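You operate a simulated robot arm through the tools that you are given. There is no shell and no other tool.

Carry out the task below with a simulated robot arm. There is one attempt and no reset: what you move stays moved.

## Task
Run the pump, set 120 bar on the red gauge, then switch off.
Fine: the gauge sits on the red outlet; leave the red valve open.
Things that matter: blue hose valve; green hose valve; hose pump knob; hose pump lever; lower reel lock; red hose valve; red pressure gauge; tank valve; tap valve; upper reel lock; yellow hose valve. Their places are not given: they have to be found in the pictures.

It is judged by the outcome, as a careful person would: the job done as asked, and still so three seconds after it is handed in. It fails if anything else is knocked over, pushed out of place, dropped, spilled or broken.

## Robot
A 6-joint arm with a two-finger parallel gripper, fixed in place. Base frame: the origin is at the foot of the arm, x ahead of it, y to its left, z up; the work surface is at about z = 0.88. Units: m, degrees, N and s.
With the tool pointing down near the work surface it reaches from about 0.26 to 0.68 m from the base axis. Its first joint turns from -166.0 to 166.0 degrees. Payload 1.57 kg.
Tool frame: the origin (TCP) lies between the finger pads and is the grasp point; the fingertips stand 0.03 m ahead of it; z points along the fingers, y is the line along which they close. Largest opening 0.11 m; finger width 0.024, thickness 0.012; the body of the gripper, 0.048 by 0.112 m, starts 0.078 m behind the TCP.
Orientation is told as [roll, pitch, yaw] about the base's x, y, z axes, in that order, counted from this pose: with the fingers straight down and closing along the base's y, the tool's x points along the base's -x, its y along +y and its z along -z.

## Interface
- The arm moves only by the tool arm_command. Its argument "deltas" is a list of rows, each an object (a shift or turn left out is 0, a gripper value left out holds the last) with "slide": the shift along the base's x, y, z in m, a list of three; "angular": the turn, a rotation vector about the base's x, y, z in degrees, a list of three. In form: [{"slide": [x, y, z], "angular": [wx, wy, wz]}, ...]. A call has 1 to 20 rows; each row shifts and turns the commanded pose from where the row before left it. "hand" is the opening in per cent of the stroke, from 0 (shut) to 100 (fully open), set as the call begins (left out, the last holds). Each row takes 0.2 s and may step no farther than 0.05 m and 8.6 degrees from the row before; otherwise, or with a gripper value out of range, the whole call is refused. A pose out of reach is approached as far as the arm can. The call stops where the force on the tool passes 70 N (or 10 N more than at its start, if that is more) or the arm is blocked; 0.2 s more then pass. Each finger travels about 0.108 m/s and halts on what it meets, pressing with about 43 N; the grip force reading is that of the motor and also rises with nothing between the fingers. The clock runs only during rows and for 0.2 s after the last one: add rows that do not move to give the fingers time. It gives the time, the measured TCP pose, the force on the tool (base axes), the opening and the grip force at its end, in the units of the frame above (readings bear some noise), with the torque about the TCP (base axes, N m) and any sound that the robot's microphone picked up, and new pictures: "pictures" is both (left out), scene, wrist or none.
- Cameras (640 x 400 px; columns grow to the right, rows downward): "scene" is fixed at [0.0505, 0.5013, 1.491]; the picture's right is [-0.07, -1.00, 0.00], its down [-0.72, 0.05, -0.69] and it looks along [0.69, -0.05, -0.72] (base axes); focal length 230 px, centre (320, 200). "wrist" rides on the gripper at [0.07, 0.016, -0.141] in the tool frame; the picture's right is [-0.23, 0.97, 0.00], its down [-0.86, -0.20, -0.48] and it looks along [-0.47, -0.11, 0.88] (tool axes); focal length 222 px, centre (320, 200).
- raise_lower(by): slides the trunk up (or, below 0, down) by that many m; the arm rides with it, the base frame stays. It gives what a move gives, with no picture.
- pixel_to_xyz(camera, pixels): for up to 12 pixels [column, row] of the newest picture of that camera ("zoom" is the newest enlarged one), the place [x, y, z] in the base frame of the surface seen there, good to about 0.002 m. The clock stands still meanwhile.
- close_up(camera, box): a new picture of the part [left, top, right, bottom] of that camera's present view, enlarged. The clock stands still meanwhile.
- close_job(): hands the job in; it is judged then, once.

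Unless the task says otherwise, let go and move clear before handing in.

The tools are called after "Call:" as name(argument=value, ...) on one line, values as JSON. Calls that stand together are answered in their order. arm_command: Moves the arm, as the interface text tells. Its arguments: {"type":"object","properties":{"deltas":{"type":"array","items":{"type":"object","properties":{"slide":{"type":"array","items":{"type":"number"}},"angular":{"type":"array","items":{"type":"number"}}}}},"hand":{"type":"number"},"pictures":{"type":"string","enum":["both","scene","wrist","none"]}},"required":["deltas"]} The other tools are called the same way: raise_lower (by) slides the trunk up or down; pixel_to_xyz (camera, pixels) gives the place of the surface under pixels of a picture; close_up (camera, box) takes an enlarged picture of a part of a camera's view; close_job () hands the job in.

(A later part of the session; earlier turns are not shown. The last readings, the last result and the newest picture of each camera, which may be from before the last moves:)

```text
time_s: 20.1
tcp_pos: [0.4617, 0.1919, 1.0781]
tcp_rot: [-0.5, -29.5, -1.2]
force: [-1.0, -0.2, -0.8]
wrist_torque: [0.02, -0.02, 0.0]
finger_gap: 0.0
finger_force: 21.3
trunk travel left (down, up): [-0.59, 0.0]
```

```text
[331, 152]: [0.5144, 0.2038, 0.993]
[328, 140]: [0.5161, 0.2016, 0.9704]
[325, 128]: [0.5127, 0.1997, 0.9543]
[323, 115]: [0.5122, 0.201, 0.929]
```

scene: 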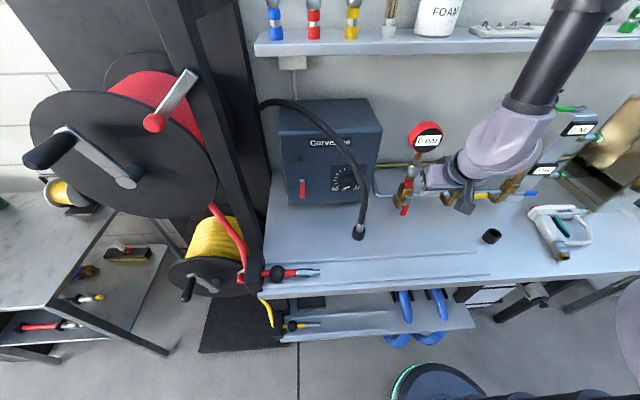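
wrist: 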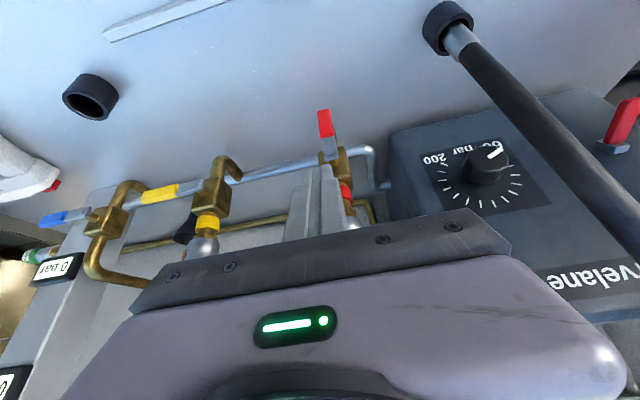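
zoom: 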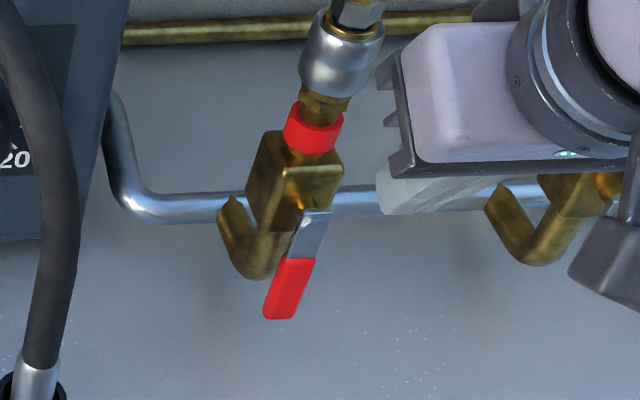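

The red handle is now vertical (y≈0.204 from z=0.994 to 0.92), i.e. fully open. Next is the pump lever; I'll check the obstacles near it (reel post, nozzles) before swinging across.

Call:
pixel_to_xyz(camera="scene", pixels=[[240, 240], [252, 285], [215, 150], [278, 272], [318, 272], [240, 270], [210, 80], [302, 184], [299, 187], [306, 190], [303, 193], [303, 198]])

Call:
arm_command(deltas=[{"slide": [-0.03, 0.01, 0.03]}, {"slide": [-0.03, 0.03, 0.02]}, {"slide": [-0.01, 0.045, 0]}, {"slide": [-0.005, 0.045, 0]}, {"slide": [0, 0.045, 0]}, {"slide": [0, 0.045, 0]}, {"slide": [0, 0.045, 0]}, {}], hand=0, pictures="both")

```text
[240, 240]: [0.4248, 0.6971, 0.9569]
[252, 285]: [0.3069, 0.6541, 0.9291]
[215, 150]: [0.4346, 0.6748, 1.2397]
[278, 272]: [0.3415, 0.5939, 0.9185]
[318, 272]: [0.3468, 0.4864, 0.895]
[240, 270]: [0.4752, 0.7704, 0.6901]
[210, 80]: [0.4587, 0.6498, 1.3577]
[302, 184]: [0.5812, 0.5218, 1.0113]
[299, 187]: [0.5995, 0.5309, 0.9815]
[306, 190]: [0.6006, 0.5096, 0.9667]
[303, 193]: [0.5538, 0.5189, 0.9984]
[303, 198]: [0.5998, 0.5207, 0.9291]
```

```text
time_s: 21.9
tcp_pos: [0.4044, 0.4654, 1.1359]
tcp_rot: [0.2, -29.6, -1.6]
force: [0.1, 0.1, -0.5]
wrist_torque: [0.04, -0.01, -0.03]
finger_gap: 0.0001
finger_force: 21.5
out of reach, approached as far as the arm can: row 1, 2
trunk travel left (down, up): [-0.59, 0.0]
```

scene: 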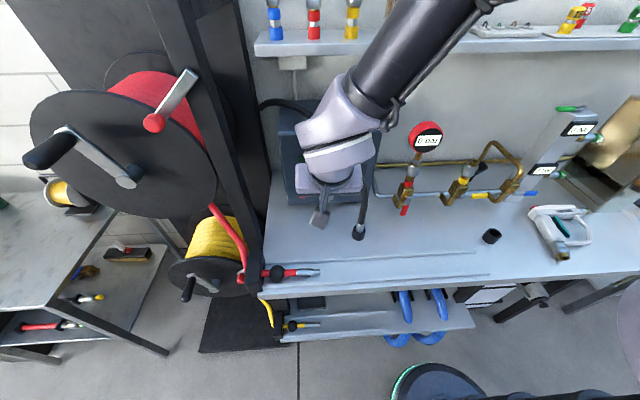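
wrist: 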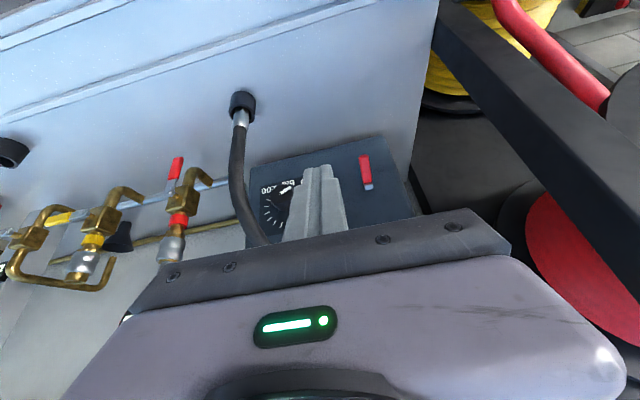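

The arm has swung to the left side without touching the hose; the lever is at (366,172) in the wrist view. I'll pitch the tool forward to about 60° and lower to a point in front of and below the lever.

Call:
arm_command(deltas=[{"slide": [0.01, 0.0135, -0.03], "angular": [0, -7.6, 0]}, {"slide": [0.01, 0.0135, -0.03], "angular": [0, -7.6, 0]}, {"slide": [0.01, 0.0135, -0.03], "angular": [0, -7.6, 0]}, {"slide": [0.01, 0.0135, -0.03], "angular": [0, -7.6, 0]}, {"slide": [0.015, 0, -0.03]}, {"slide": [0.015, 0, -0.02]}, {}], hand=0, pictures="both")

```text
time_s: 23.5
tcp_pos: [0.4347, 0.4947, 1.0528]
tcp_rot: [0.9, -47.3, -2.0]
force: [0.3, 0.0, 0.4]
wrist_torque: [0.01, 0.02, 0.0]
finger_gap: 0.0
finger_force: 21.1
out of reach, approached as far as the arm can: row 3, 4, 5, 6
trunk travel left (down, up): [-0.59, 0.0]
```

scene: 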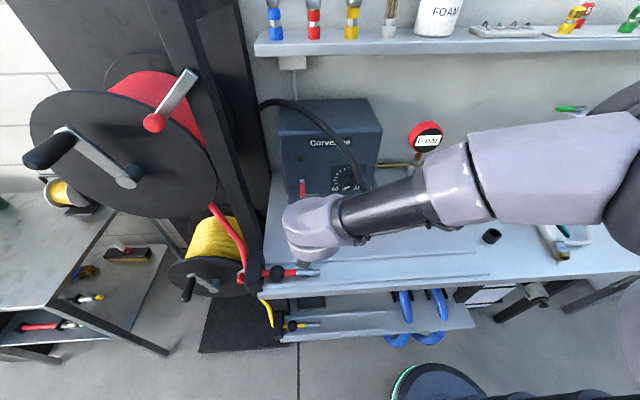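
wrist: 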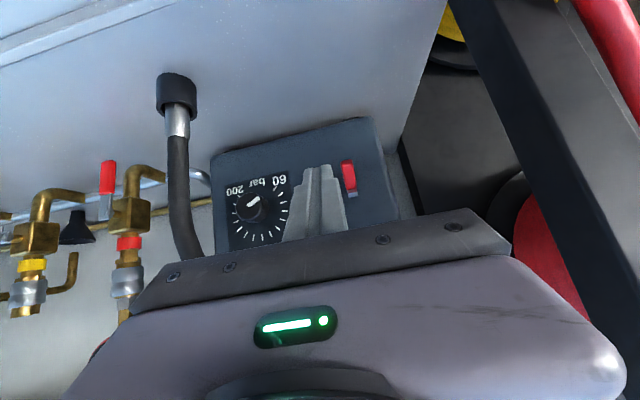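

The lever is too far for this height of the shoulder. I'll raise the arm 0.2 m in free space and then lower the trunk by 0.25 m.

Call:
arm_command(deltas=[{"slide": [-0.01, 0, 0.04]}, {"slide": [0, 0, 0.04]}, {"slide": [0, 0, 0.04]}, {"slide": [0, 0, 0.04]}, {"slide": [0, 0, 0.04]}, {}], hand=0, pictures="scene")

```text
time_s: 24.9
tcp_pos: [0.4249, 0.4972, 1.2504]
tcp_rot: [0.8, -47.3, -2.0]
force: [-0.4, 0.2, -0.1]
wrist_torque: [0.01, 0.01, 0.0]
finger_gap: 0.0
finger_force: 21.7
trunk travel left (down, up): [-0.59, 0.0]
```

scene: 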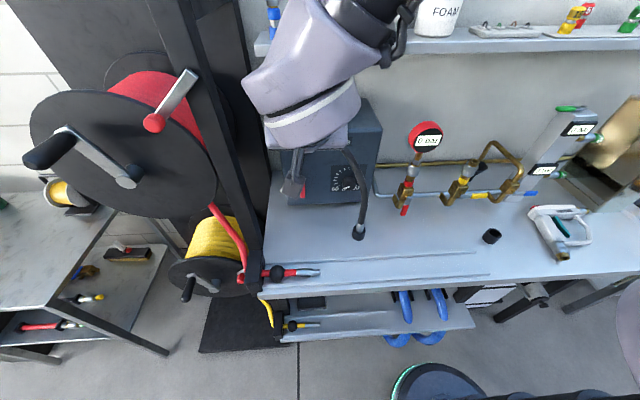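

Clear. Lowering the trunk by 0.24 m (TCP goes to about z=1.01, in front of the pump).

Call:
raise_lower(by=-0.24)

Call:
arm_command(deltas=[{"slide": [0.01, 0.01, -0.01], "angular": [0, -6.5, 0.7]}, {"slide": [0.01, 0.01, -0.015], "angular": [0, -6.5, 0.7]}, {"slide": [0.01, 0.003, -0.01]}, {}], hand=0, pictures="both")

```text
time_s: 27.4
tcp_pos: [0.4249, 0.4982, 1.0121]
tcp_rot: [0.9, -47.2, -2.0]
force: [-0.4, -0.2, 0.5]
wrist_torque: [0.01, 0.01, -0.03]
finger_gap: 0.0
finger_force: 21.1
trunk travel left (down, up): [-0.35, 0.24]
```

```text
time_s: 28.4
tcp_pos: [0.4535, 0.522, 0.9754]
tcp_rot: [1.5, -60.4, -1.1]
force: [0.7, -0.6, -0.8]
wrist_torque: [-0.02, -0.03, 0.0]
finger_gap: 0.0
finger_force: 21.2
trunk travel left (down, up): [-0.35, 0.24]
```

scene: 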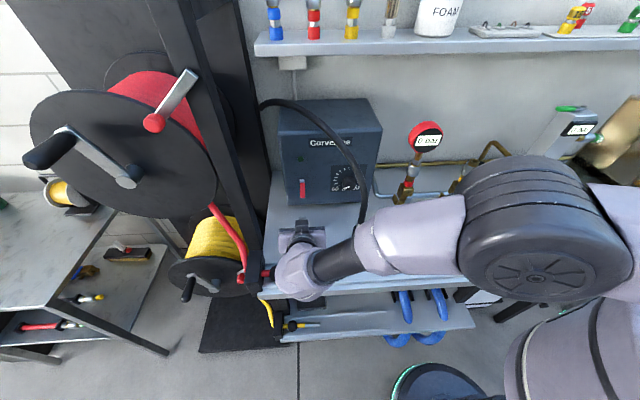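
wrist: 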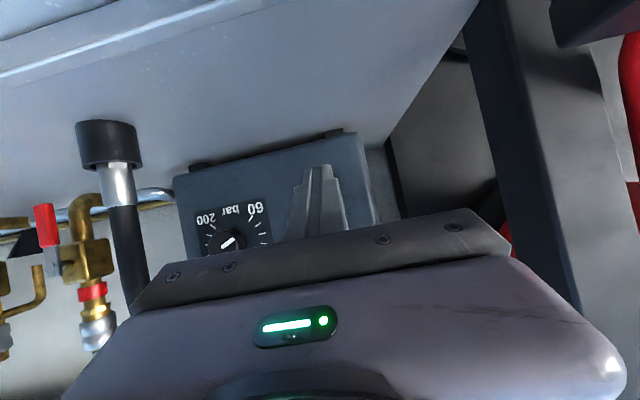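

The tool is positioned below/in front of the lever. I'll check the wrist clearance over the red nozzle near (290,273) before moving in.

Call:
pixel_to_xyz(camera="scene", pixels=[[300, 290], [285, 260], [320, 295], [276, 270], [302, 245], [340, 265], [300, 230]])

Call:
close_up(camera="scene", box=[250, 160, 370, 310])

```text
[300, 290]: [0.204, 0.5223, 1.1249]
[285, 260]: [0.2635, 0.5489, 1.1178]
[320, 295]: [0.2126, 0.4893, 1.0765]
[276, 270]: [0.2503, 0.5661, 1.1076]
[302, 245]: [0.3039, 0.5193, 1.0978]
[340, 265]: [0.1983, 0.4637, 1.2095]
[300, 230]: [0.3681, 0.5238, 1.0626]
```

```text
2.67 times, centred on (310, 235) of scene
```

zoom: 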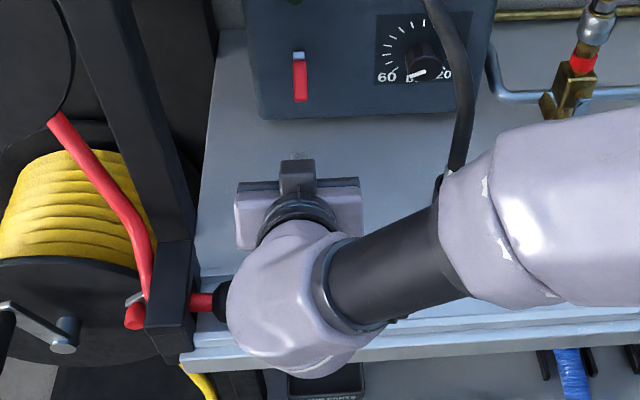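

Wrist clearance is over 15 cm. Moving in under the lever.

Call:
arm_command(deltas=[{"slide": [0.035, -0.001, -0.006]}, {"slide": [0.035, -0.001, -0.003]}, {"slide": [0.007, -0.001, 0]}, {}], hand=0, pictures="both")

Call:
close_up(camera="wrist", box=[220, 110, 460, 260])

Call:
close_up(camera="scene", box=[270, 160, 350, 230])

```text
time_s: 29.4
tcp_pos: [0.5307, 0.5181, 0.9658]
tcp_rot: [1.5, -60.3, -1.1]
force: [-0.4, -0.3, 0.4]
wrist_torque: [0.0, 0.0, -0.02]
finger_gap: 0.0
finger_force: 21.2
trunk travel left (down, up): [-0.35, 0.24]
```

scene: 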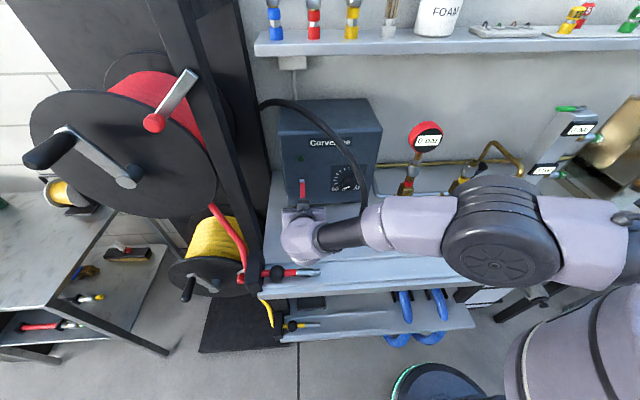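
wrist: 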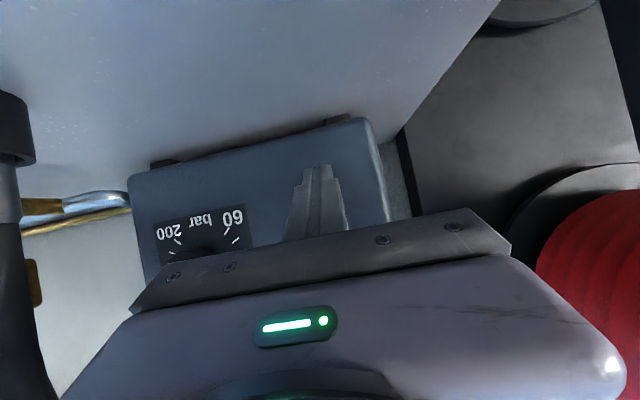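

```text
2.67 times, centred on (340, 185) of wrist
```

zoom: 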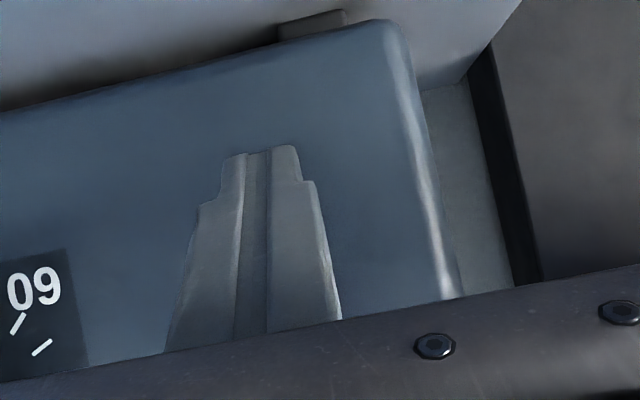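

```text
5.71 times, centred on (310, 195) of scene
```

zoom: 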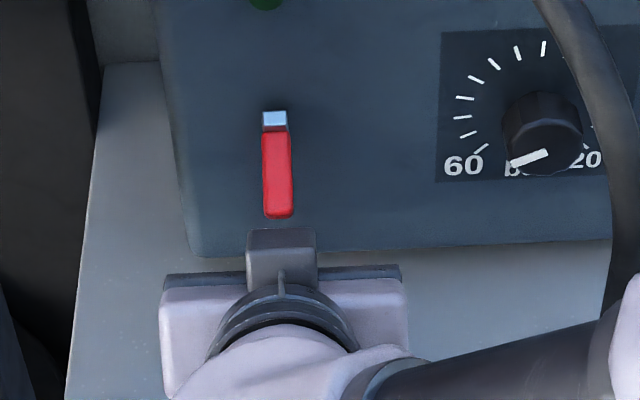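

The fingers are hidden below the lever as intended. I'll lift gently and watch the lever.

Call:
arm_command(deltas=[{"slide": [0, 0, 0.01]}, {"slide": [0, 0, 0.01]}, {"slide": [0, 0, 0.01]}, {}], hand=0, pictures="scene")

Call:
close_up(camera="scene", box=[270, 160, 350, 230])

```text
time_s: 30.4
tcp_pos: [0.5326, 0.5186, 0.9987]
tcp_rot: [1.6, -60.3, -1.2]
force: [0.3, 0.3, 0.2]
wrist_torque: [0.01, 0.03, 0.03]
finger_gap: 0.0001
finger_force: 21.5
trunk travel left (down, up): [-0.35, 0.24]
```

scene: 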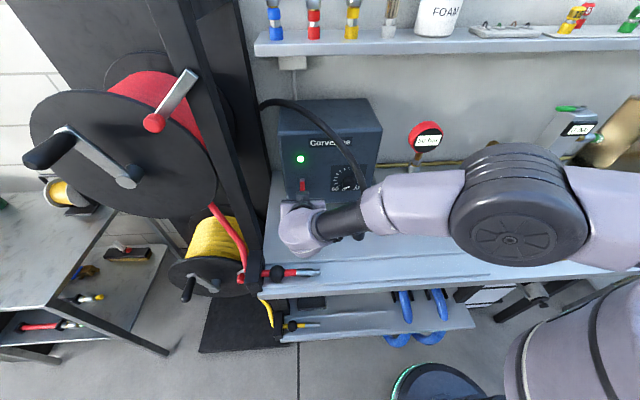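

```text
5.71 times, centred on (310, 195) of scene
```

zoom: 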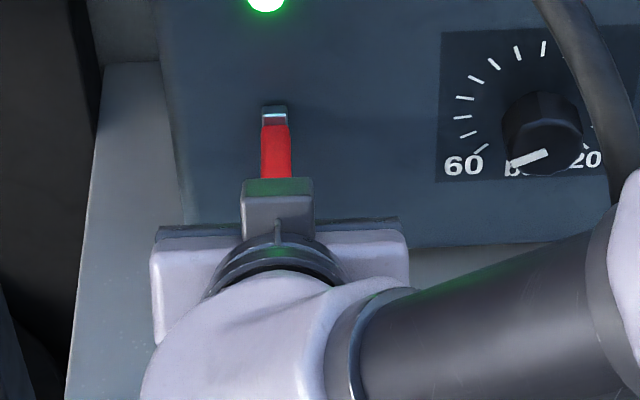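

The lamp at (300,159) is lit green and the gauge reading has changed. I'll read the gauge and lift the lever the rest of the way.

Call:
arm_command(deltas=[{"slide": [0, 0, 0.01]}, {"slide": [0, 0, 0.01]}, {"slide": [0, 0, 0.008]}, {}], hand=0, pictures="scene")

Call:
close_up(camera="scene", box=[270, 160, 350, 230])

Call:
close_up(camera="scene", box=[390, 110, 460, 160])

```text
time_s: 31.4
tcp_pos: [0.5327, 0.5181, 1.021]
tcp_rot: [0.8, -60.0, -0.4]
force: [-12.8, -5.9, -38.4]
wrist_torque: [0.05, 0.36, 0.08]
finger_gap: 0.0
finger_force: 21.4
trunk travel left (down, up): [-0.35, 0.24]
```

scene: 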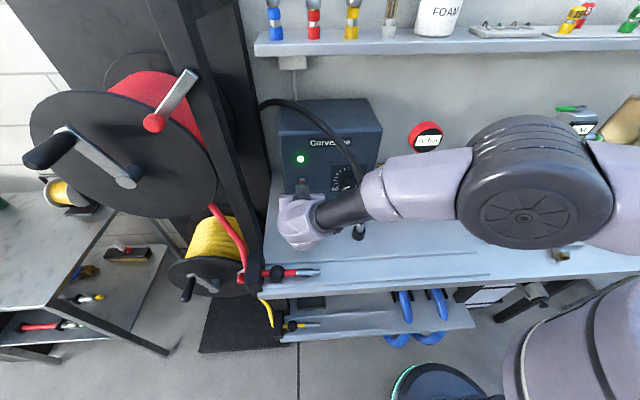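

```text
5.71 times, centred on (310, 195) of scene
```

zoom: 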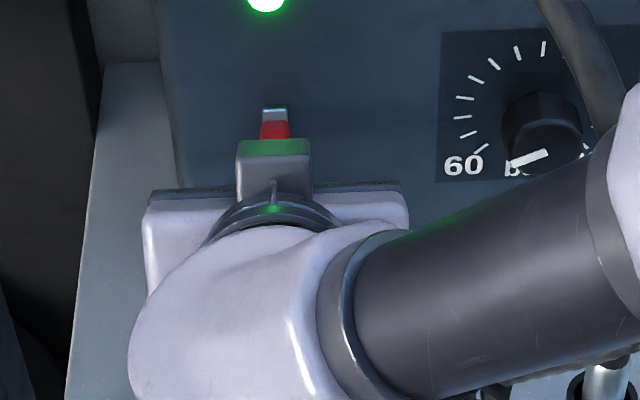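

```text
8.00 times, centred on (425, 135) of scene
```

zoom: 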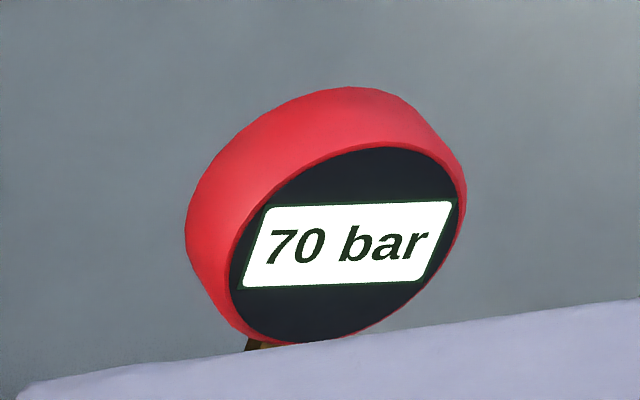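

The gauge reads 70 bar with the pump on and the lever is at its upper stop (38 N). I'll ease down slightly, back away and check the lever stays up.

Call:
arm_command(deltas=[{"slide": [0, 0, -0.01]}, {"slide": [-0.03, 0, -0.01]}, {"slide": [-0.04, 0, 0.0]}, {"slide": [-0.03, 0, 0.03]}, {}], hand=0, pictures="both")

Call:
close_up(camera="scene", box=[270, 140, 390, 230])

Call:
close_up(camera="scene", box=[390, 110, 460, 160])

```text
time_s: 32.6
tcp_pos: [0.4319, 0.5193, 1.0387]
tcp_rot: [1.5, -60.3, -1.1]
force: [0.7, 0.3, -0.4]
wrist_torque: [0.0, -0.01, -0.03]
finger_gap: 0.0
finger_force: 21.5
trunk travel left (down, up): [-0.35, 0.24]
```

scene: 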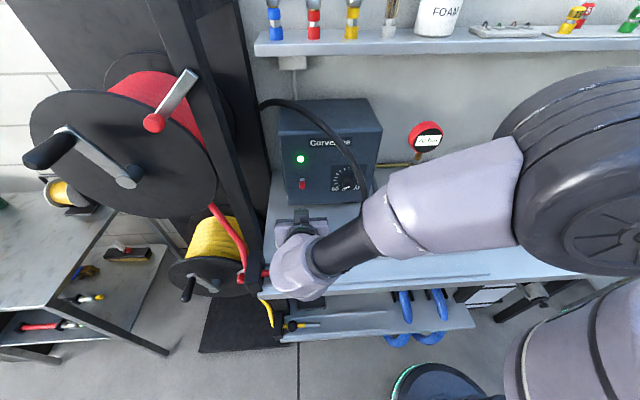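
wrist: 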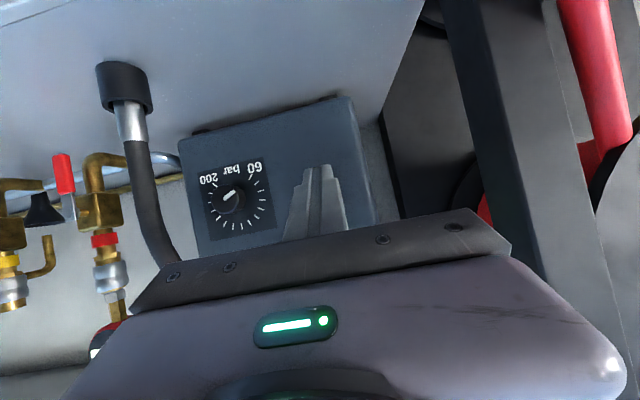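

```text
4.44 times, centred on (330, 185) of scene
```

zoom: 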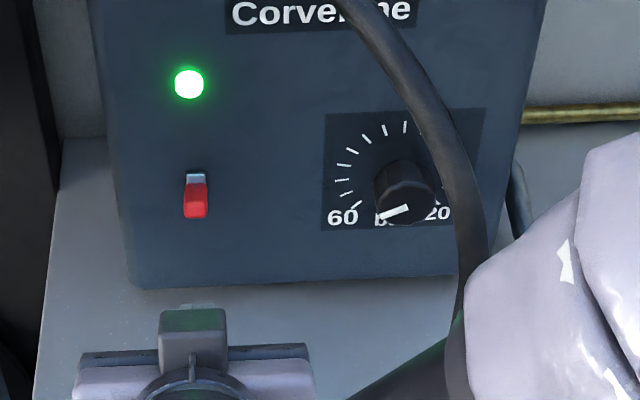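

```text
8.00 times, centred on (425, 135) of scene
```

zoom: 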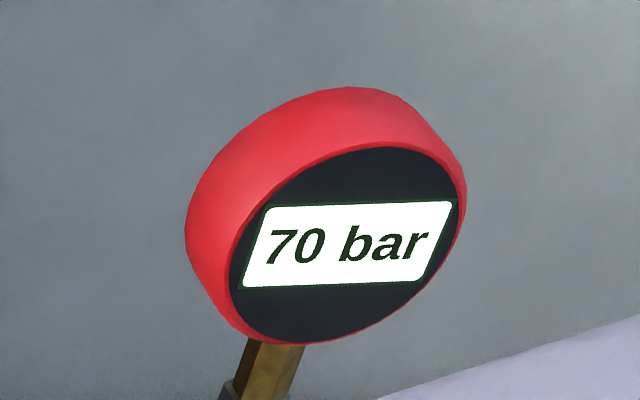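

The pump stays on (lamp lit, 70 bar). Now I'll prepare for the knob: first bring the tool horizontal in free space in front of the pump.

Call:
arm_command(deltas=[{"slide": [0, -0.01, 0.005], "angular": [-0.4, -7.4, 0.3]}, {"slide": [0, -0.01, 0.005], "angular": [-0.4, -7.4, 0.3]}, {"slide": [0, -0.01, 0.005], "angular": [-0.4, -7.4, 0.3]}, {"slide": [0, -0.01, 0], "angular": [-0.3, -7.4, 0.2]}, {}], hand=0, pictures="both")

```text
time_s: 33.8
tcp_pos: [0.4307, 0.4784, 1.0505]
tcp_rot: [-88.9, -88.8, 90.2]
force: [-0.4, 0.4, -0.5]
wrist_torque: [0.02, 0.01, 0.0]
finger_gap: 0.0
finger_force: 21.4
trunk travel left (down, up): [-0.35, 0.24]
```

scene: 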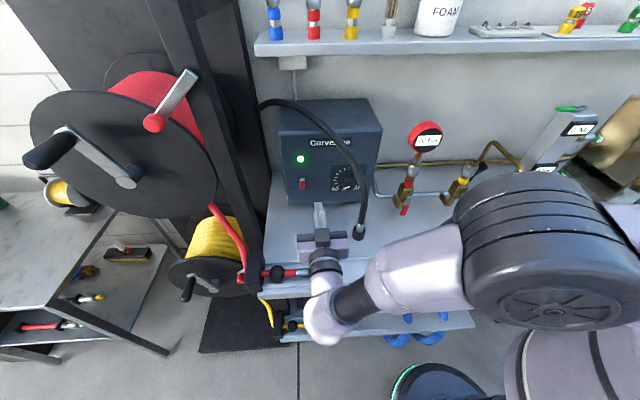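
wrist: 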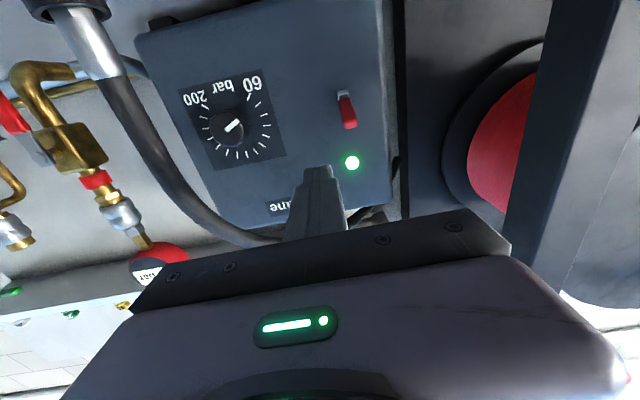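

Tool is horizontal now, and the dial is seen clearly. Next I'll roll the tool −90° about its axis (fingers to close vertically) with the hand opening to about 6 cm, in place.

Call:
arm_command(deltas=[{"angular": [-8.2, 0, 0]}, {"angular": [-8.2, 0, 0]}, {"angular": [-8.2, 0, 0]}, {"angular": [-8.2, 0, 0]}, {"angular": [-8.2, 0, 0]}, {"angular": [-8.2, 0, 0]}, {"angular": [-8.2, 0, 0]}, {"angular": [-8.2, 0, 0]}, {"angular": [-8.2, 0, 0]}, {"angular": [-8.2, 0, 0]}, {"angular": [-8.0, 0, 0]}, {}], hand=56, pictures="both")

```text
time_s: 36.4
tcp_pos: [0.4322, 0.4791, 1.0498]
tcp_rot: [-88.8, 1.3, 89.9]
force: [-0.7, -0.1, 0.0]
wrist_torque: [0.02, 0.0, -0.02]
finger_gap: 0.0617
finger_force: 0.0
trunk travel left (down, up): [-0.35, 0.24]
```

scene: 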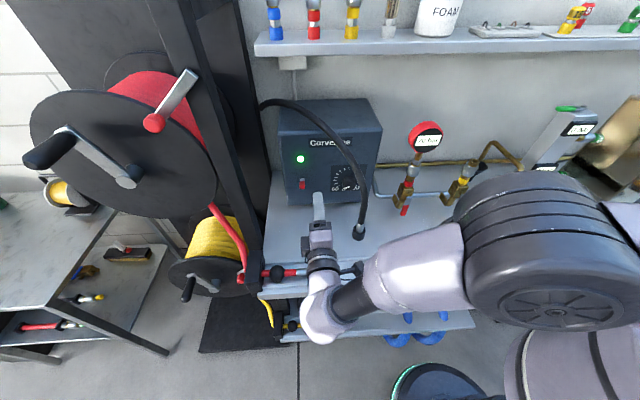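
wrist: 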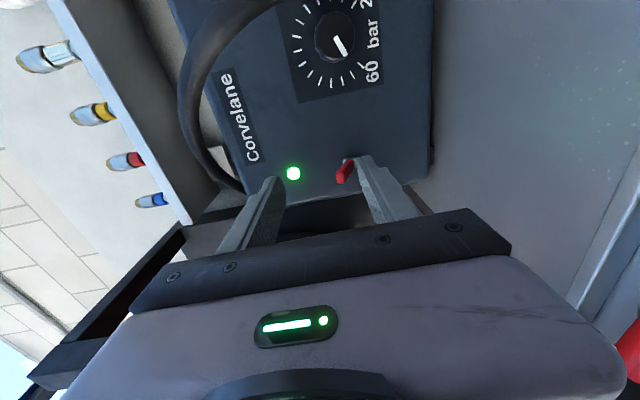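

The roll is done; now before yawing I'll check where the wrist housing is relative to the reel frame post.

Call:
pixel_to_xyz(camera="scene", pixels=[[325, 300], [318, 320], [335, 330], [320, 262], [305, 295], [262, 280], [258, 290], [250, 250], [245, 200], [290, 272], [272, 272], [340, 275]])

Call:
close_up(camera="scene", box=[220, 180, 380, 350])

```text
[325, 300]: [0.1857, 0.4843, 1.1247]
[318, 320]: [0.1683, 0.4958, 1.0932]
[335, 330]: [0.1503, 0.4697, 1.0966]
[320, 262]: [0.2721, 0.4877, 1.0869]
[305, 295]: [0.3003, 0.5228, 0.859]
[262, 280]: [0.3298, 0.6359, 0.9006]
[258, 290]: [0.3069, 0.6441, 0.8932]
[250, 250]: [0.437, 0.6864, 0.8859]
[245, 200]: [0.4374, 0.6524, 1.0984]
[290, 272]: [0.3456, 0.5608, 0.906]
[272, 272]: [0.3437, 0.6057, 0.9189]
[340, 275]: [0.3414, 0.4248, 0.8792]
```

```text
2.35 times, centred on (300, 265) of scene
```

zoom: 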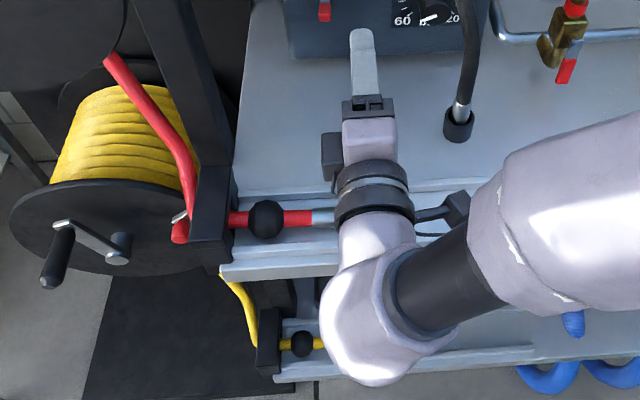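

Wrist housing is centred near (0.17, 0.475, 1.05), clear of the reel bracket. I'll yaw the tool −32° while moving to a pre-grasp spot left-front of the knob.

Call:
arm_command(deltas=[{"slide": [0.0114, -0.01, -0.0075], "angular": [0, 0, -8]}, {"slide": [0.0114, -0.01, -0.0075], "angular": [0, 0, -8]}, {"slide": [0.0114, -0.01, -0.0075], "angular": [0, 0, -8]}, {"slide": [0.0113, -0.01, -0.0075], "angular": [0, 0, -8]}, {"angular": [-5, 0, 0]}, {}], hand=56, pictures="both")

```text
time_s: 37.8
tcp_pos: [0.4626, 0.4046, 1.0405]
tcp_rot: [-91.4, 5.5, 57.7]
force: [-0.2, -0.1, 0.7]
wrist_torque: [0.02, 0.01, 0.0]
finger_gap: 0.0615
finger_force: 0.1
out of reach, approached as far as the arm can: row 3, 4
trunk travel left (down, up): [-0.35, 0.24]
```

scene: 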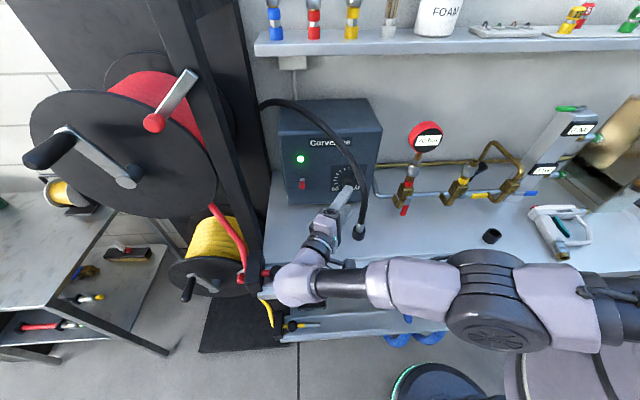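
wrist: 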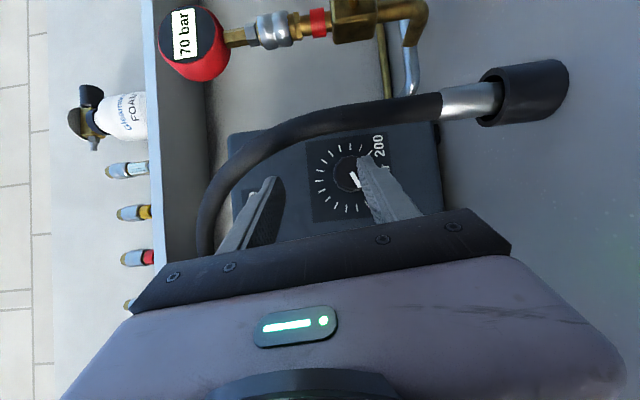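

The arm clipped at its reach limit (TCP at 0.463, 0.405, 1.041), no contact. From the limits seen, the shoulder is higher than I assumed (~1.5 m), so lowering the trunk will give reach. I'll check the reel parts near the wrist, then back away and rise before lowering the trunk.

Call:
pixel_to_xyz(camera="scene", pixels=[[128, 178], [155, 122], [40, 155], [190, 75], [200, 180], [120, 130], [275, 285], [300, 280], [340, 285], [410, 285], [490, 300], [560, 290]])

Call:
arm_command(deltas=[{"slide": [-0.04, 0.005, 0]}, {"slide": [-0.04, 0.005, 0.01]}, {"slide": [-0.03, 0, 0.03]}, {}], hand=56, pictures="both")

```text
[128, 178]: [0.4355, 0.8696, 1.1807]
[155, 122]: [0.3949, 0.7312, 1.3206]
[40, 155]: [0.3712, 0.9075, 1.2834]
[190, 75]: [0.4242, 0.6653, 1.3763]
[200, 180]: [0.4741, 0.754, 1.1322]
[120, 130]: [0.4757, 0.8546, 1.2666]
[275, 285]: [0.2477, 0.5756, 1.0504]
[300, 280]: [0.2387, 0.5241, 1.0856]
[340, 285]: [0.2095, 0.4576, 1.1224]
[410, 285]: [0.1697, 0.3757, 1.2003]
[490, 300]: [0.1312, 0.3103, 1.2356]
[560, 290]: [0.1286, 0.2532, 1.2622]
```

```text
time_s: 38.8
tcp_pos: [0.3559, 0.4196, 1.0801]
tcp_rot: [-91.5, 5.3, 57.8]
force: [0.1, 1.1, 0.0]
wrist_torque: [0.02, -0.04, 0.0]
finger_gap: 0.0614
finger_force: 0.0
trunk travel left (down, up): [-0.35, 0.24]
```

scene: 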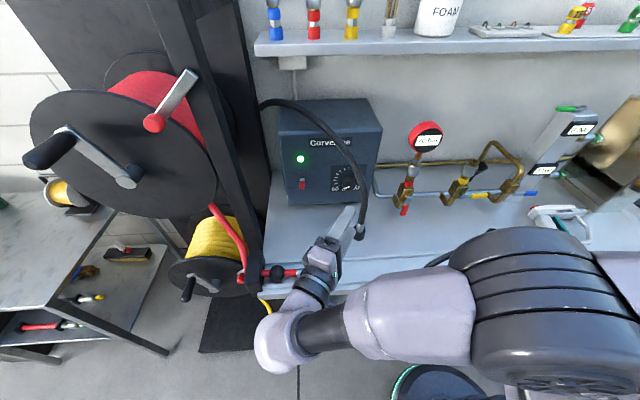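
wrist: 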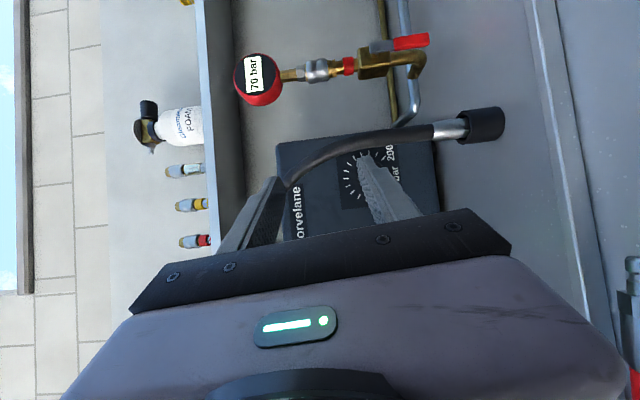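

Back at (0.356, 0.420, 1.080) with everything intact. I'll raise the arm by 0.15 m here in free space, then lower the trunk by the same amount to gain horizontal reach.

Call:
arm_command(deltas=[{"slide": [0, 0, 0.04]}, {"slide": [0, 0, 0.04]}, {"slide": [0, 0, 0.04]}, {"slide": [0, 0, 0.03]}, {}], hand=56, pictures="scene")

Call:
raise_lower(by=-0.15)

```text
time_s: 40.0
tcp_pos: [0.3538, 0.415, 1.2315]
tcp_rot: [-91.6, 5.5, 57.8]
force: [-0.5, -0.1, 0.0]
wrist_torque: [-0.03, -0.03, -0.02]
finger_gap: 0.0617
finger_force: 0.0
trunk travel left (down, up): [-0.35, 0.24]
```

scene: 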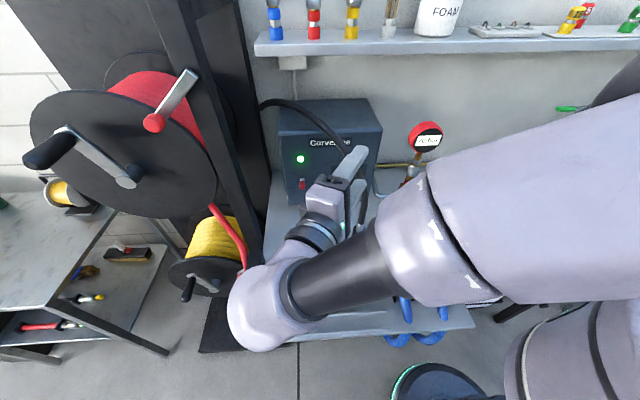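

```text
time_s: 41.8
tcp_pos: [0.3547, 0.4155, 1.0815]
tcp_rot: [-91.5, 5.3, 57.8]
force: [-0.5, -1.1, -0.1]
wrist_torque: [0.02, 0.01, 0.0]
finger_gap: 0.0614
finger_force: 0.1
trunk travel left (down, up): [-0.2, 0.39]
```

Trunk is now lower with TCP unchanged at (0.355, 0.416, 1.082). I'll set the tool orientation (yaw about −25°, slight roll so the gripper's bulk leans away from the hose) and move to the pre-grasp point.

Call:
arm_command(deltas=[{"slide": [0.01, 0, -0.01], "angular": [5, 0, 0]}, {"slide": [0.01, 0, -0.01], "angular": [0, 0, 7]}, {"slide": [0.01, 0, -0.01], "angular": [-6.8, 3.17, 0]}, {"slide": [0.01, 0, -0.01], "angular": [-6.8, 3.17, 0]}, {"slide": [0.01, 0.003, -0.01], "angular": [-5, 0, 0]}, {"slide": [0.01, 0.003, -0.01], "angular": [-5, 0, 0]}, {}], hand=58, pictures="both")

```text
time_s: 43.4
tcp_pos: [0.415, 0.4225, 1.0202]
tcp_rot: [-93.6, 25.2, 63.4]
force: [0.4, -0.8, -0.5]
wrist_torque: [-0.01, -0.03, 0.01]
finger_gap: 0.0639
finger_force: 0.1
trunk travel left (down, up): [-0.2, 0.39]
```

scene: 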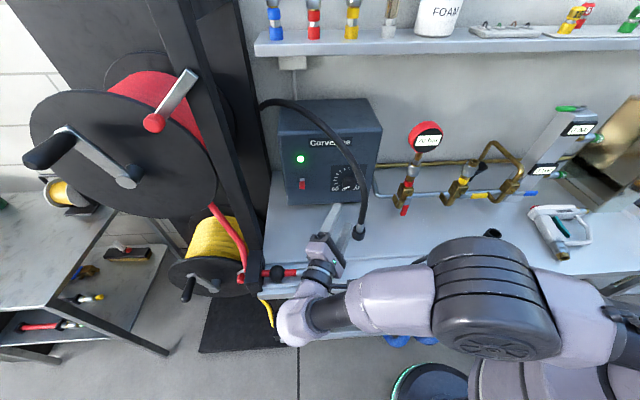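
wrist: 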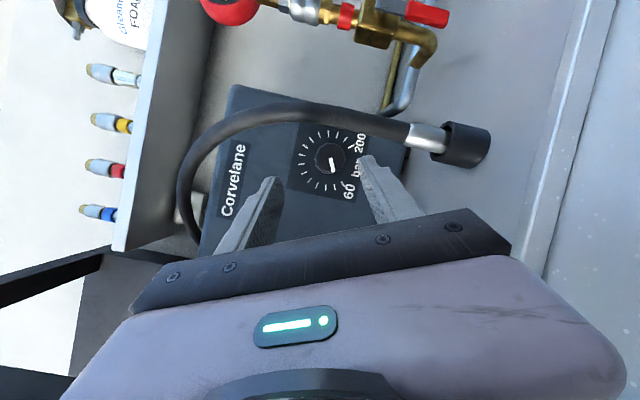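

Reached cleanly; the knob is visible between the open fingers at (330,160) in the wrist view. Moving to the pre-grasp point, then checking.

Call:
arm_command(deltas=[{"slide": [0.033, -0.0005, -0.008]}, {"slide": [0.032, -0.0005, -0.008]}, {}], hand=58, pictures="both")

Call:
close_up(camera="scene", box=[270, 140, 400, 250])

```text
time_s: 44.2
tcp_pos: [0.4811, 0.4209, 1.0017]
tcp_rot: [-93.5, 25.2, 63.2]
force: [-0.2, 0.1, 0.1]
wrist_torque: [0.03, -0.01, 0.0]
finger_gap: 0.0639
finger_force: 0.1
trunk travel left (down, up): [-0.2, 0.39]
```

scene: 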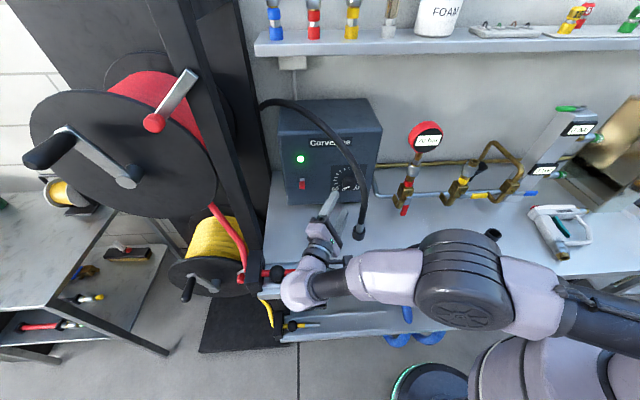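
wrist: 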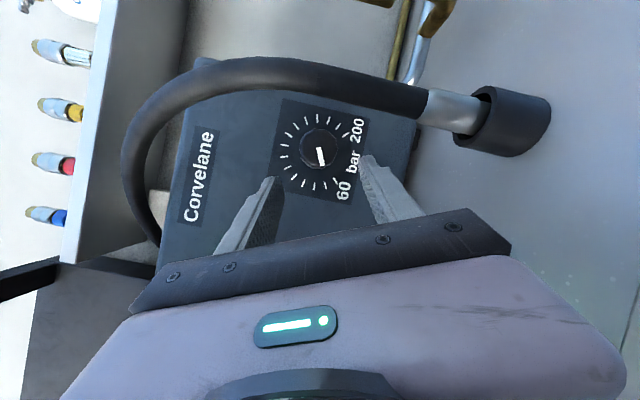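

```text
3.64 times, centred on (335, 195) of scene
```

zoom: 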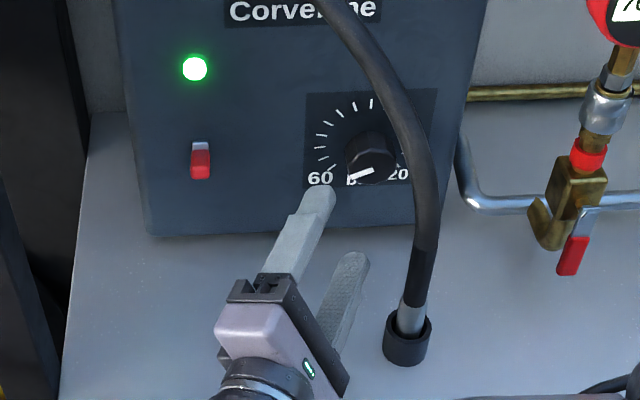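

The fingers straddle the knob axis as planned and the hose is well clear. I'll advance most of the way and look.

Call:
arm_command(deltas=[{"slide": [0.027, -0.0123, 0.0028]}, {"slide": [0.027, -0.0123, 0.0029]}, {}], hand=58, pictures="both")

Call:
close_up(camera="scene", box=[290, 140, 390, 240])

Call:
close_up(camera="wrist", box=[180, 60, 480, 250])

```text
time_s: 45.0
tcp_pos: [0.5344, 0.3963, 1.0143]
tcp_rot: [-93.5, 25.2, 63.3]
force: [-0.3, 0.1, 0.0]
wrist_torque: [0.0, 0.01, 0.02]
finger_gap: 0.0637
finger_force: 0.1
trunk travel left (down, up): [-0.2, 0.39]
```

scene: 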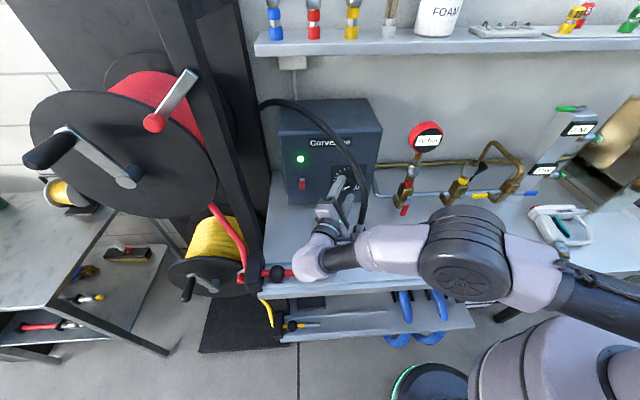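
wrist: 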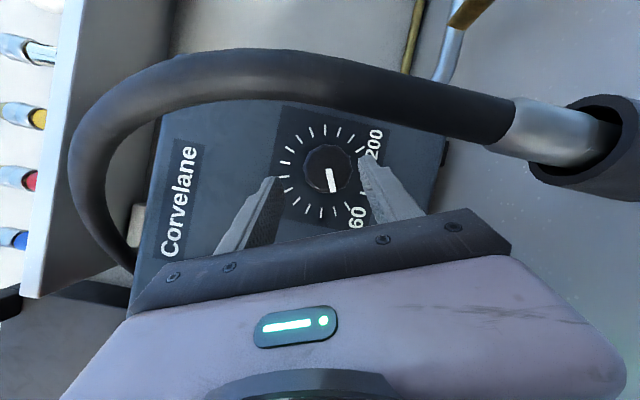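

```text
4.00 times, centred on (340, 190) of scene
```

zoom: 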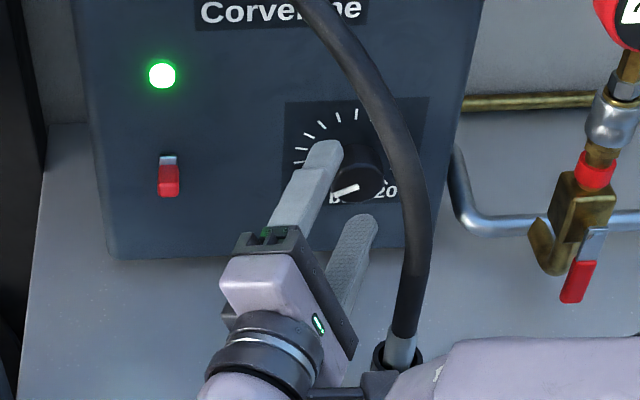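

```text
2.11 times, centred on (330, 155) of wrist
```

zoom: 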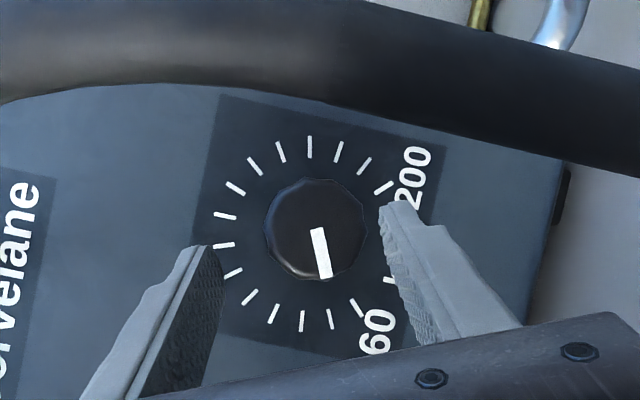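

The knob sits between the fingers. Advancing the last 3 cm with a small z correction, staying about 5 mm off the panel at the tips.

Call:
arm_command(deltas=[{"slide": [0.014, -0.0062, -0.002]}, {"slide": [0.0134, -0.0062, -0.002]}, {}], hand=58, pictures="both")

Call:
close_up(camera="scene", box=[290, 140, 390, 240])

Call:
close_up(camera="wrist", box=[180, 60, 480, 250])

```text
time_s: 45.8
tcp_pos: [0.5616, 0.3854, 1.0086]
tcp_rot: [-93.6, 25.1, 63.3]
force: [-1.5, -0.2, 0.4]
wrist_torque: [0.01, -0.07, 0.03]
finger_gap: 0.0638
finger_force: 0.1
trunk travel left (down, up): [-0.2, 0.39]
```

scene: 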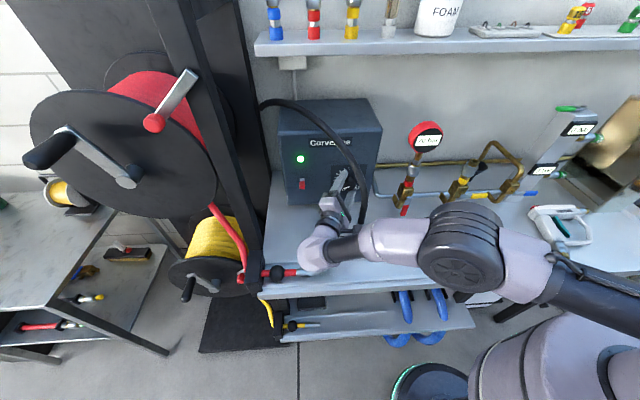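
wrist: 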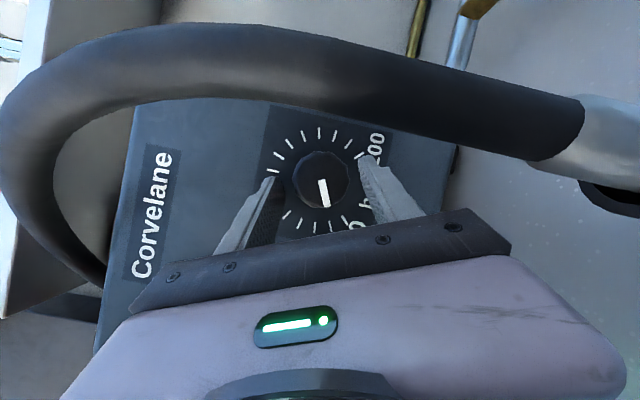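

```text
4.00 times, centred on (340, 190) of scene
```

zoom: 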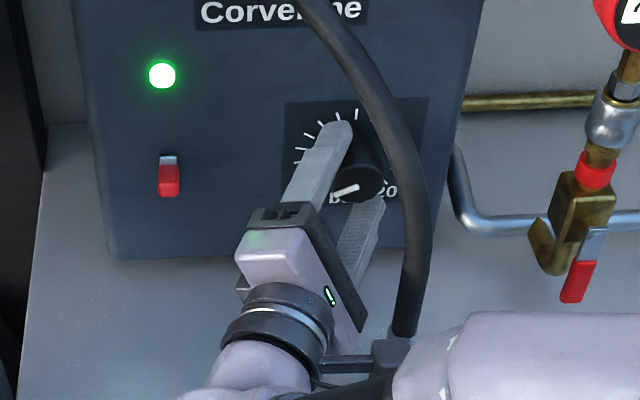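

```text
2.11 times, centred on (330, 155) of wrist
```

zoom: 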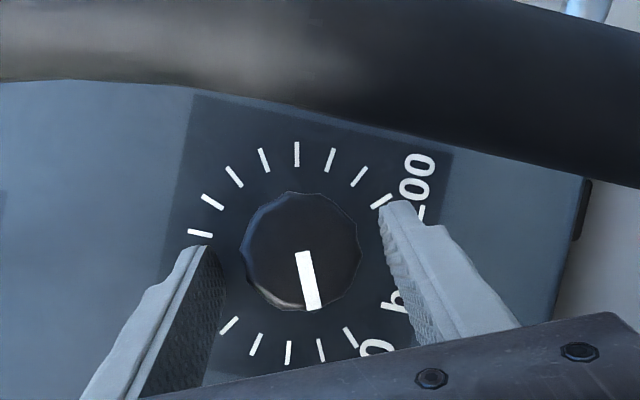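

The fingers are around the knob with no contact force. I'll close the grip.

Call:
arm_command(deltas=[{}, {}, {}], hand=0, pictures="both")

Call:
close_up(camera="wrist", box=[180, 60, 480, 250])

Call:
close_up(camera="scene", box=[390, 110, 460, 160])

```text
time_s: 46.6
tcp_pos: [0.5629, 0.3843, 1.0091]
tcp_rot: [-93.5, 25.2, 63.2]
force: [-1.4, -3.1, -6.2]
wrist_torque: [0.04, -0.7, 0.17]
finger_gap: 0.0433
finger_force: 45.3
trunk travel left (down, up): [-0.2, 0.39]
```

scene: 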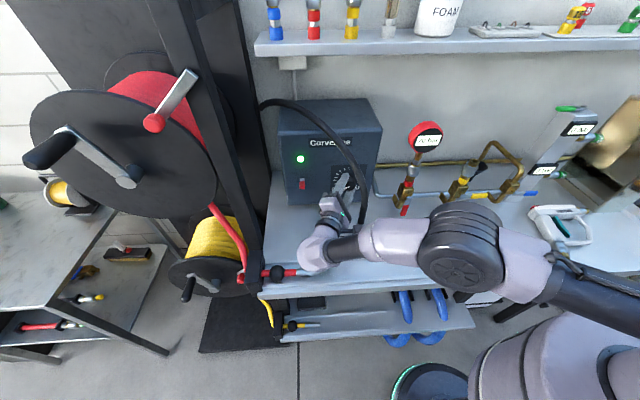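
wrist: 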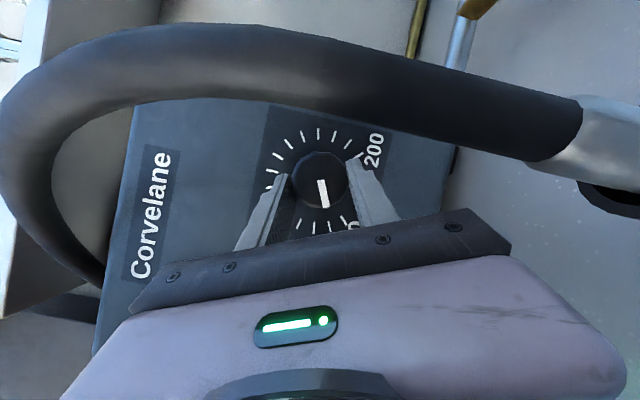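

```text
2.11 times, centred on (330, 155) of wrist
```

zoom: 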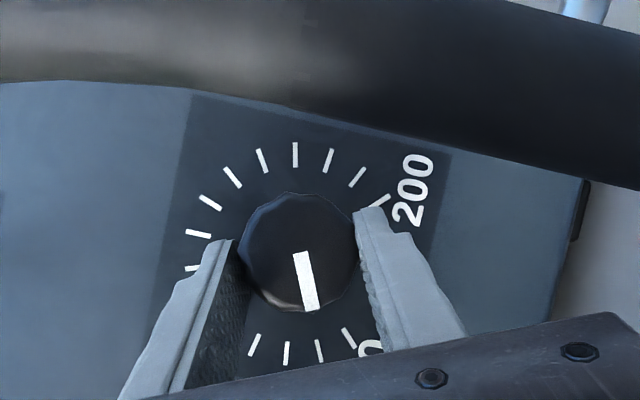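

```text
8.00 times, centred on (425, 135) of scene
```

zoom: 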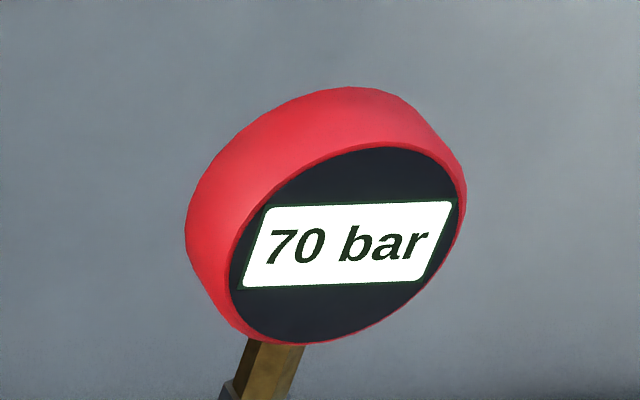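

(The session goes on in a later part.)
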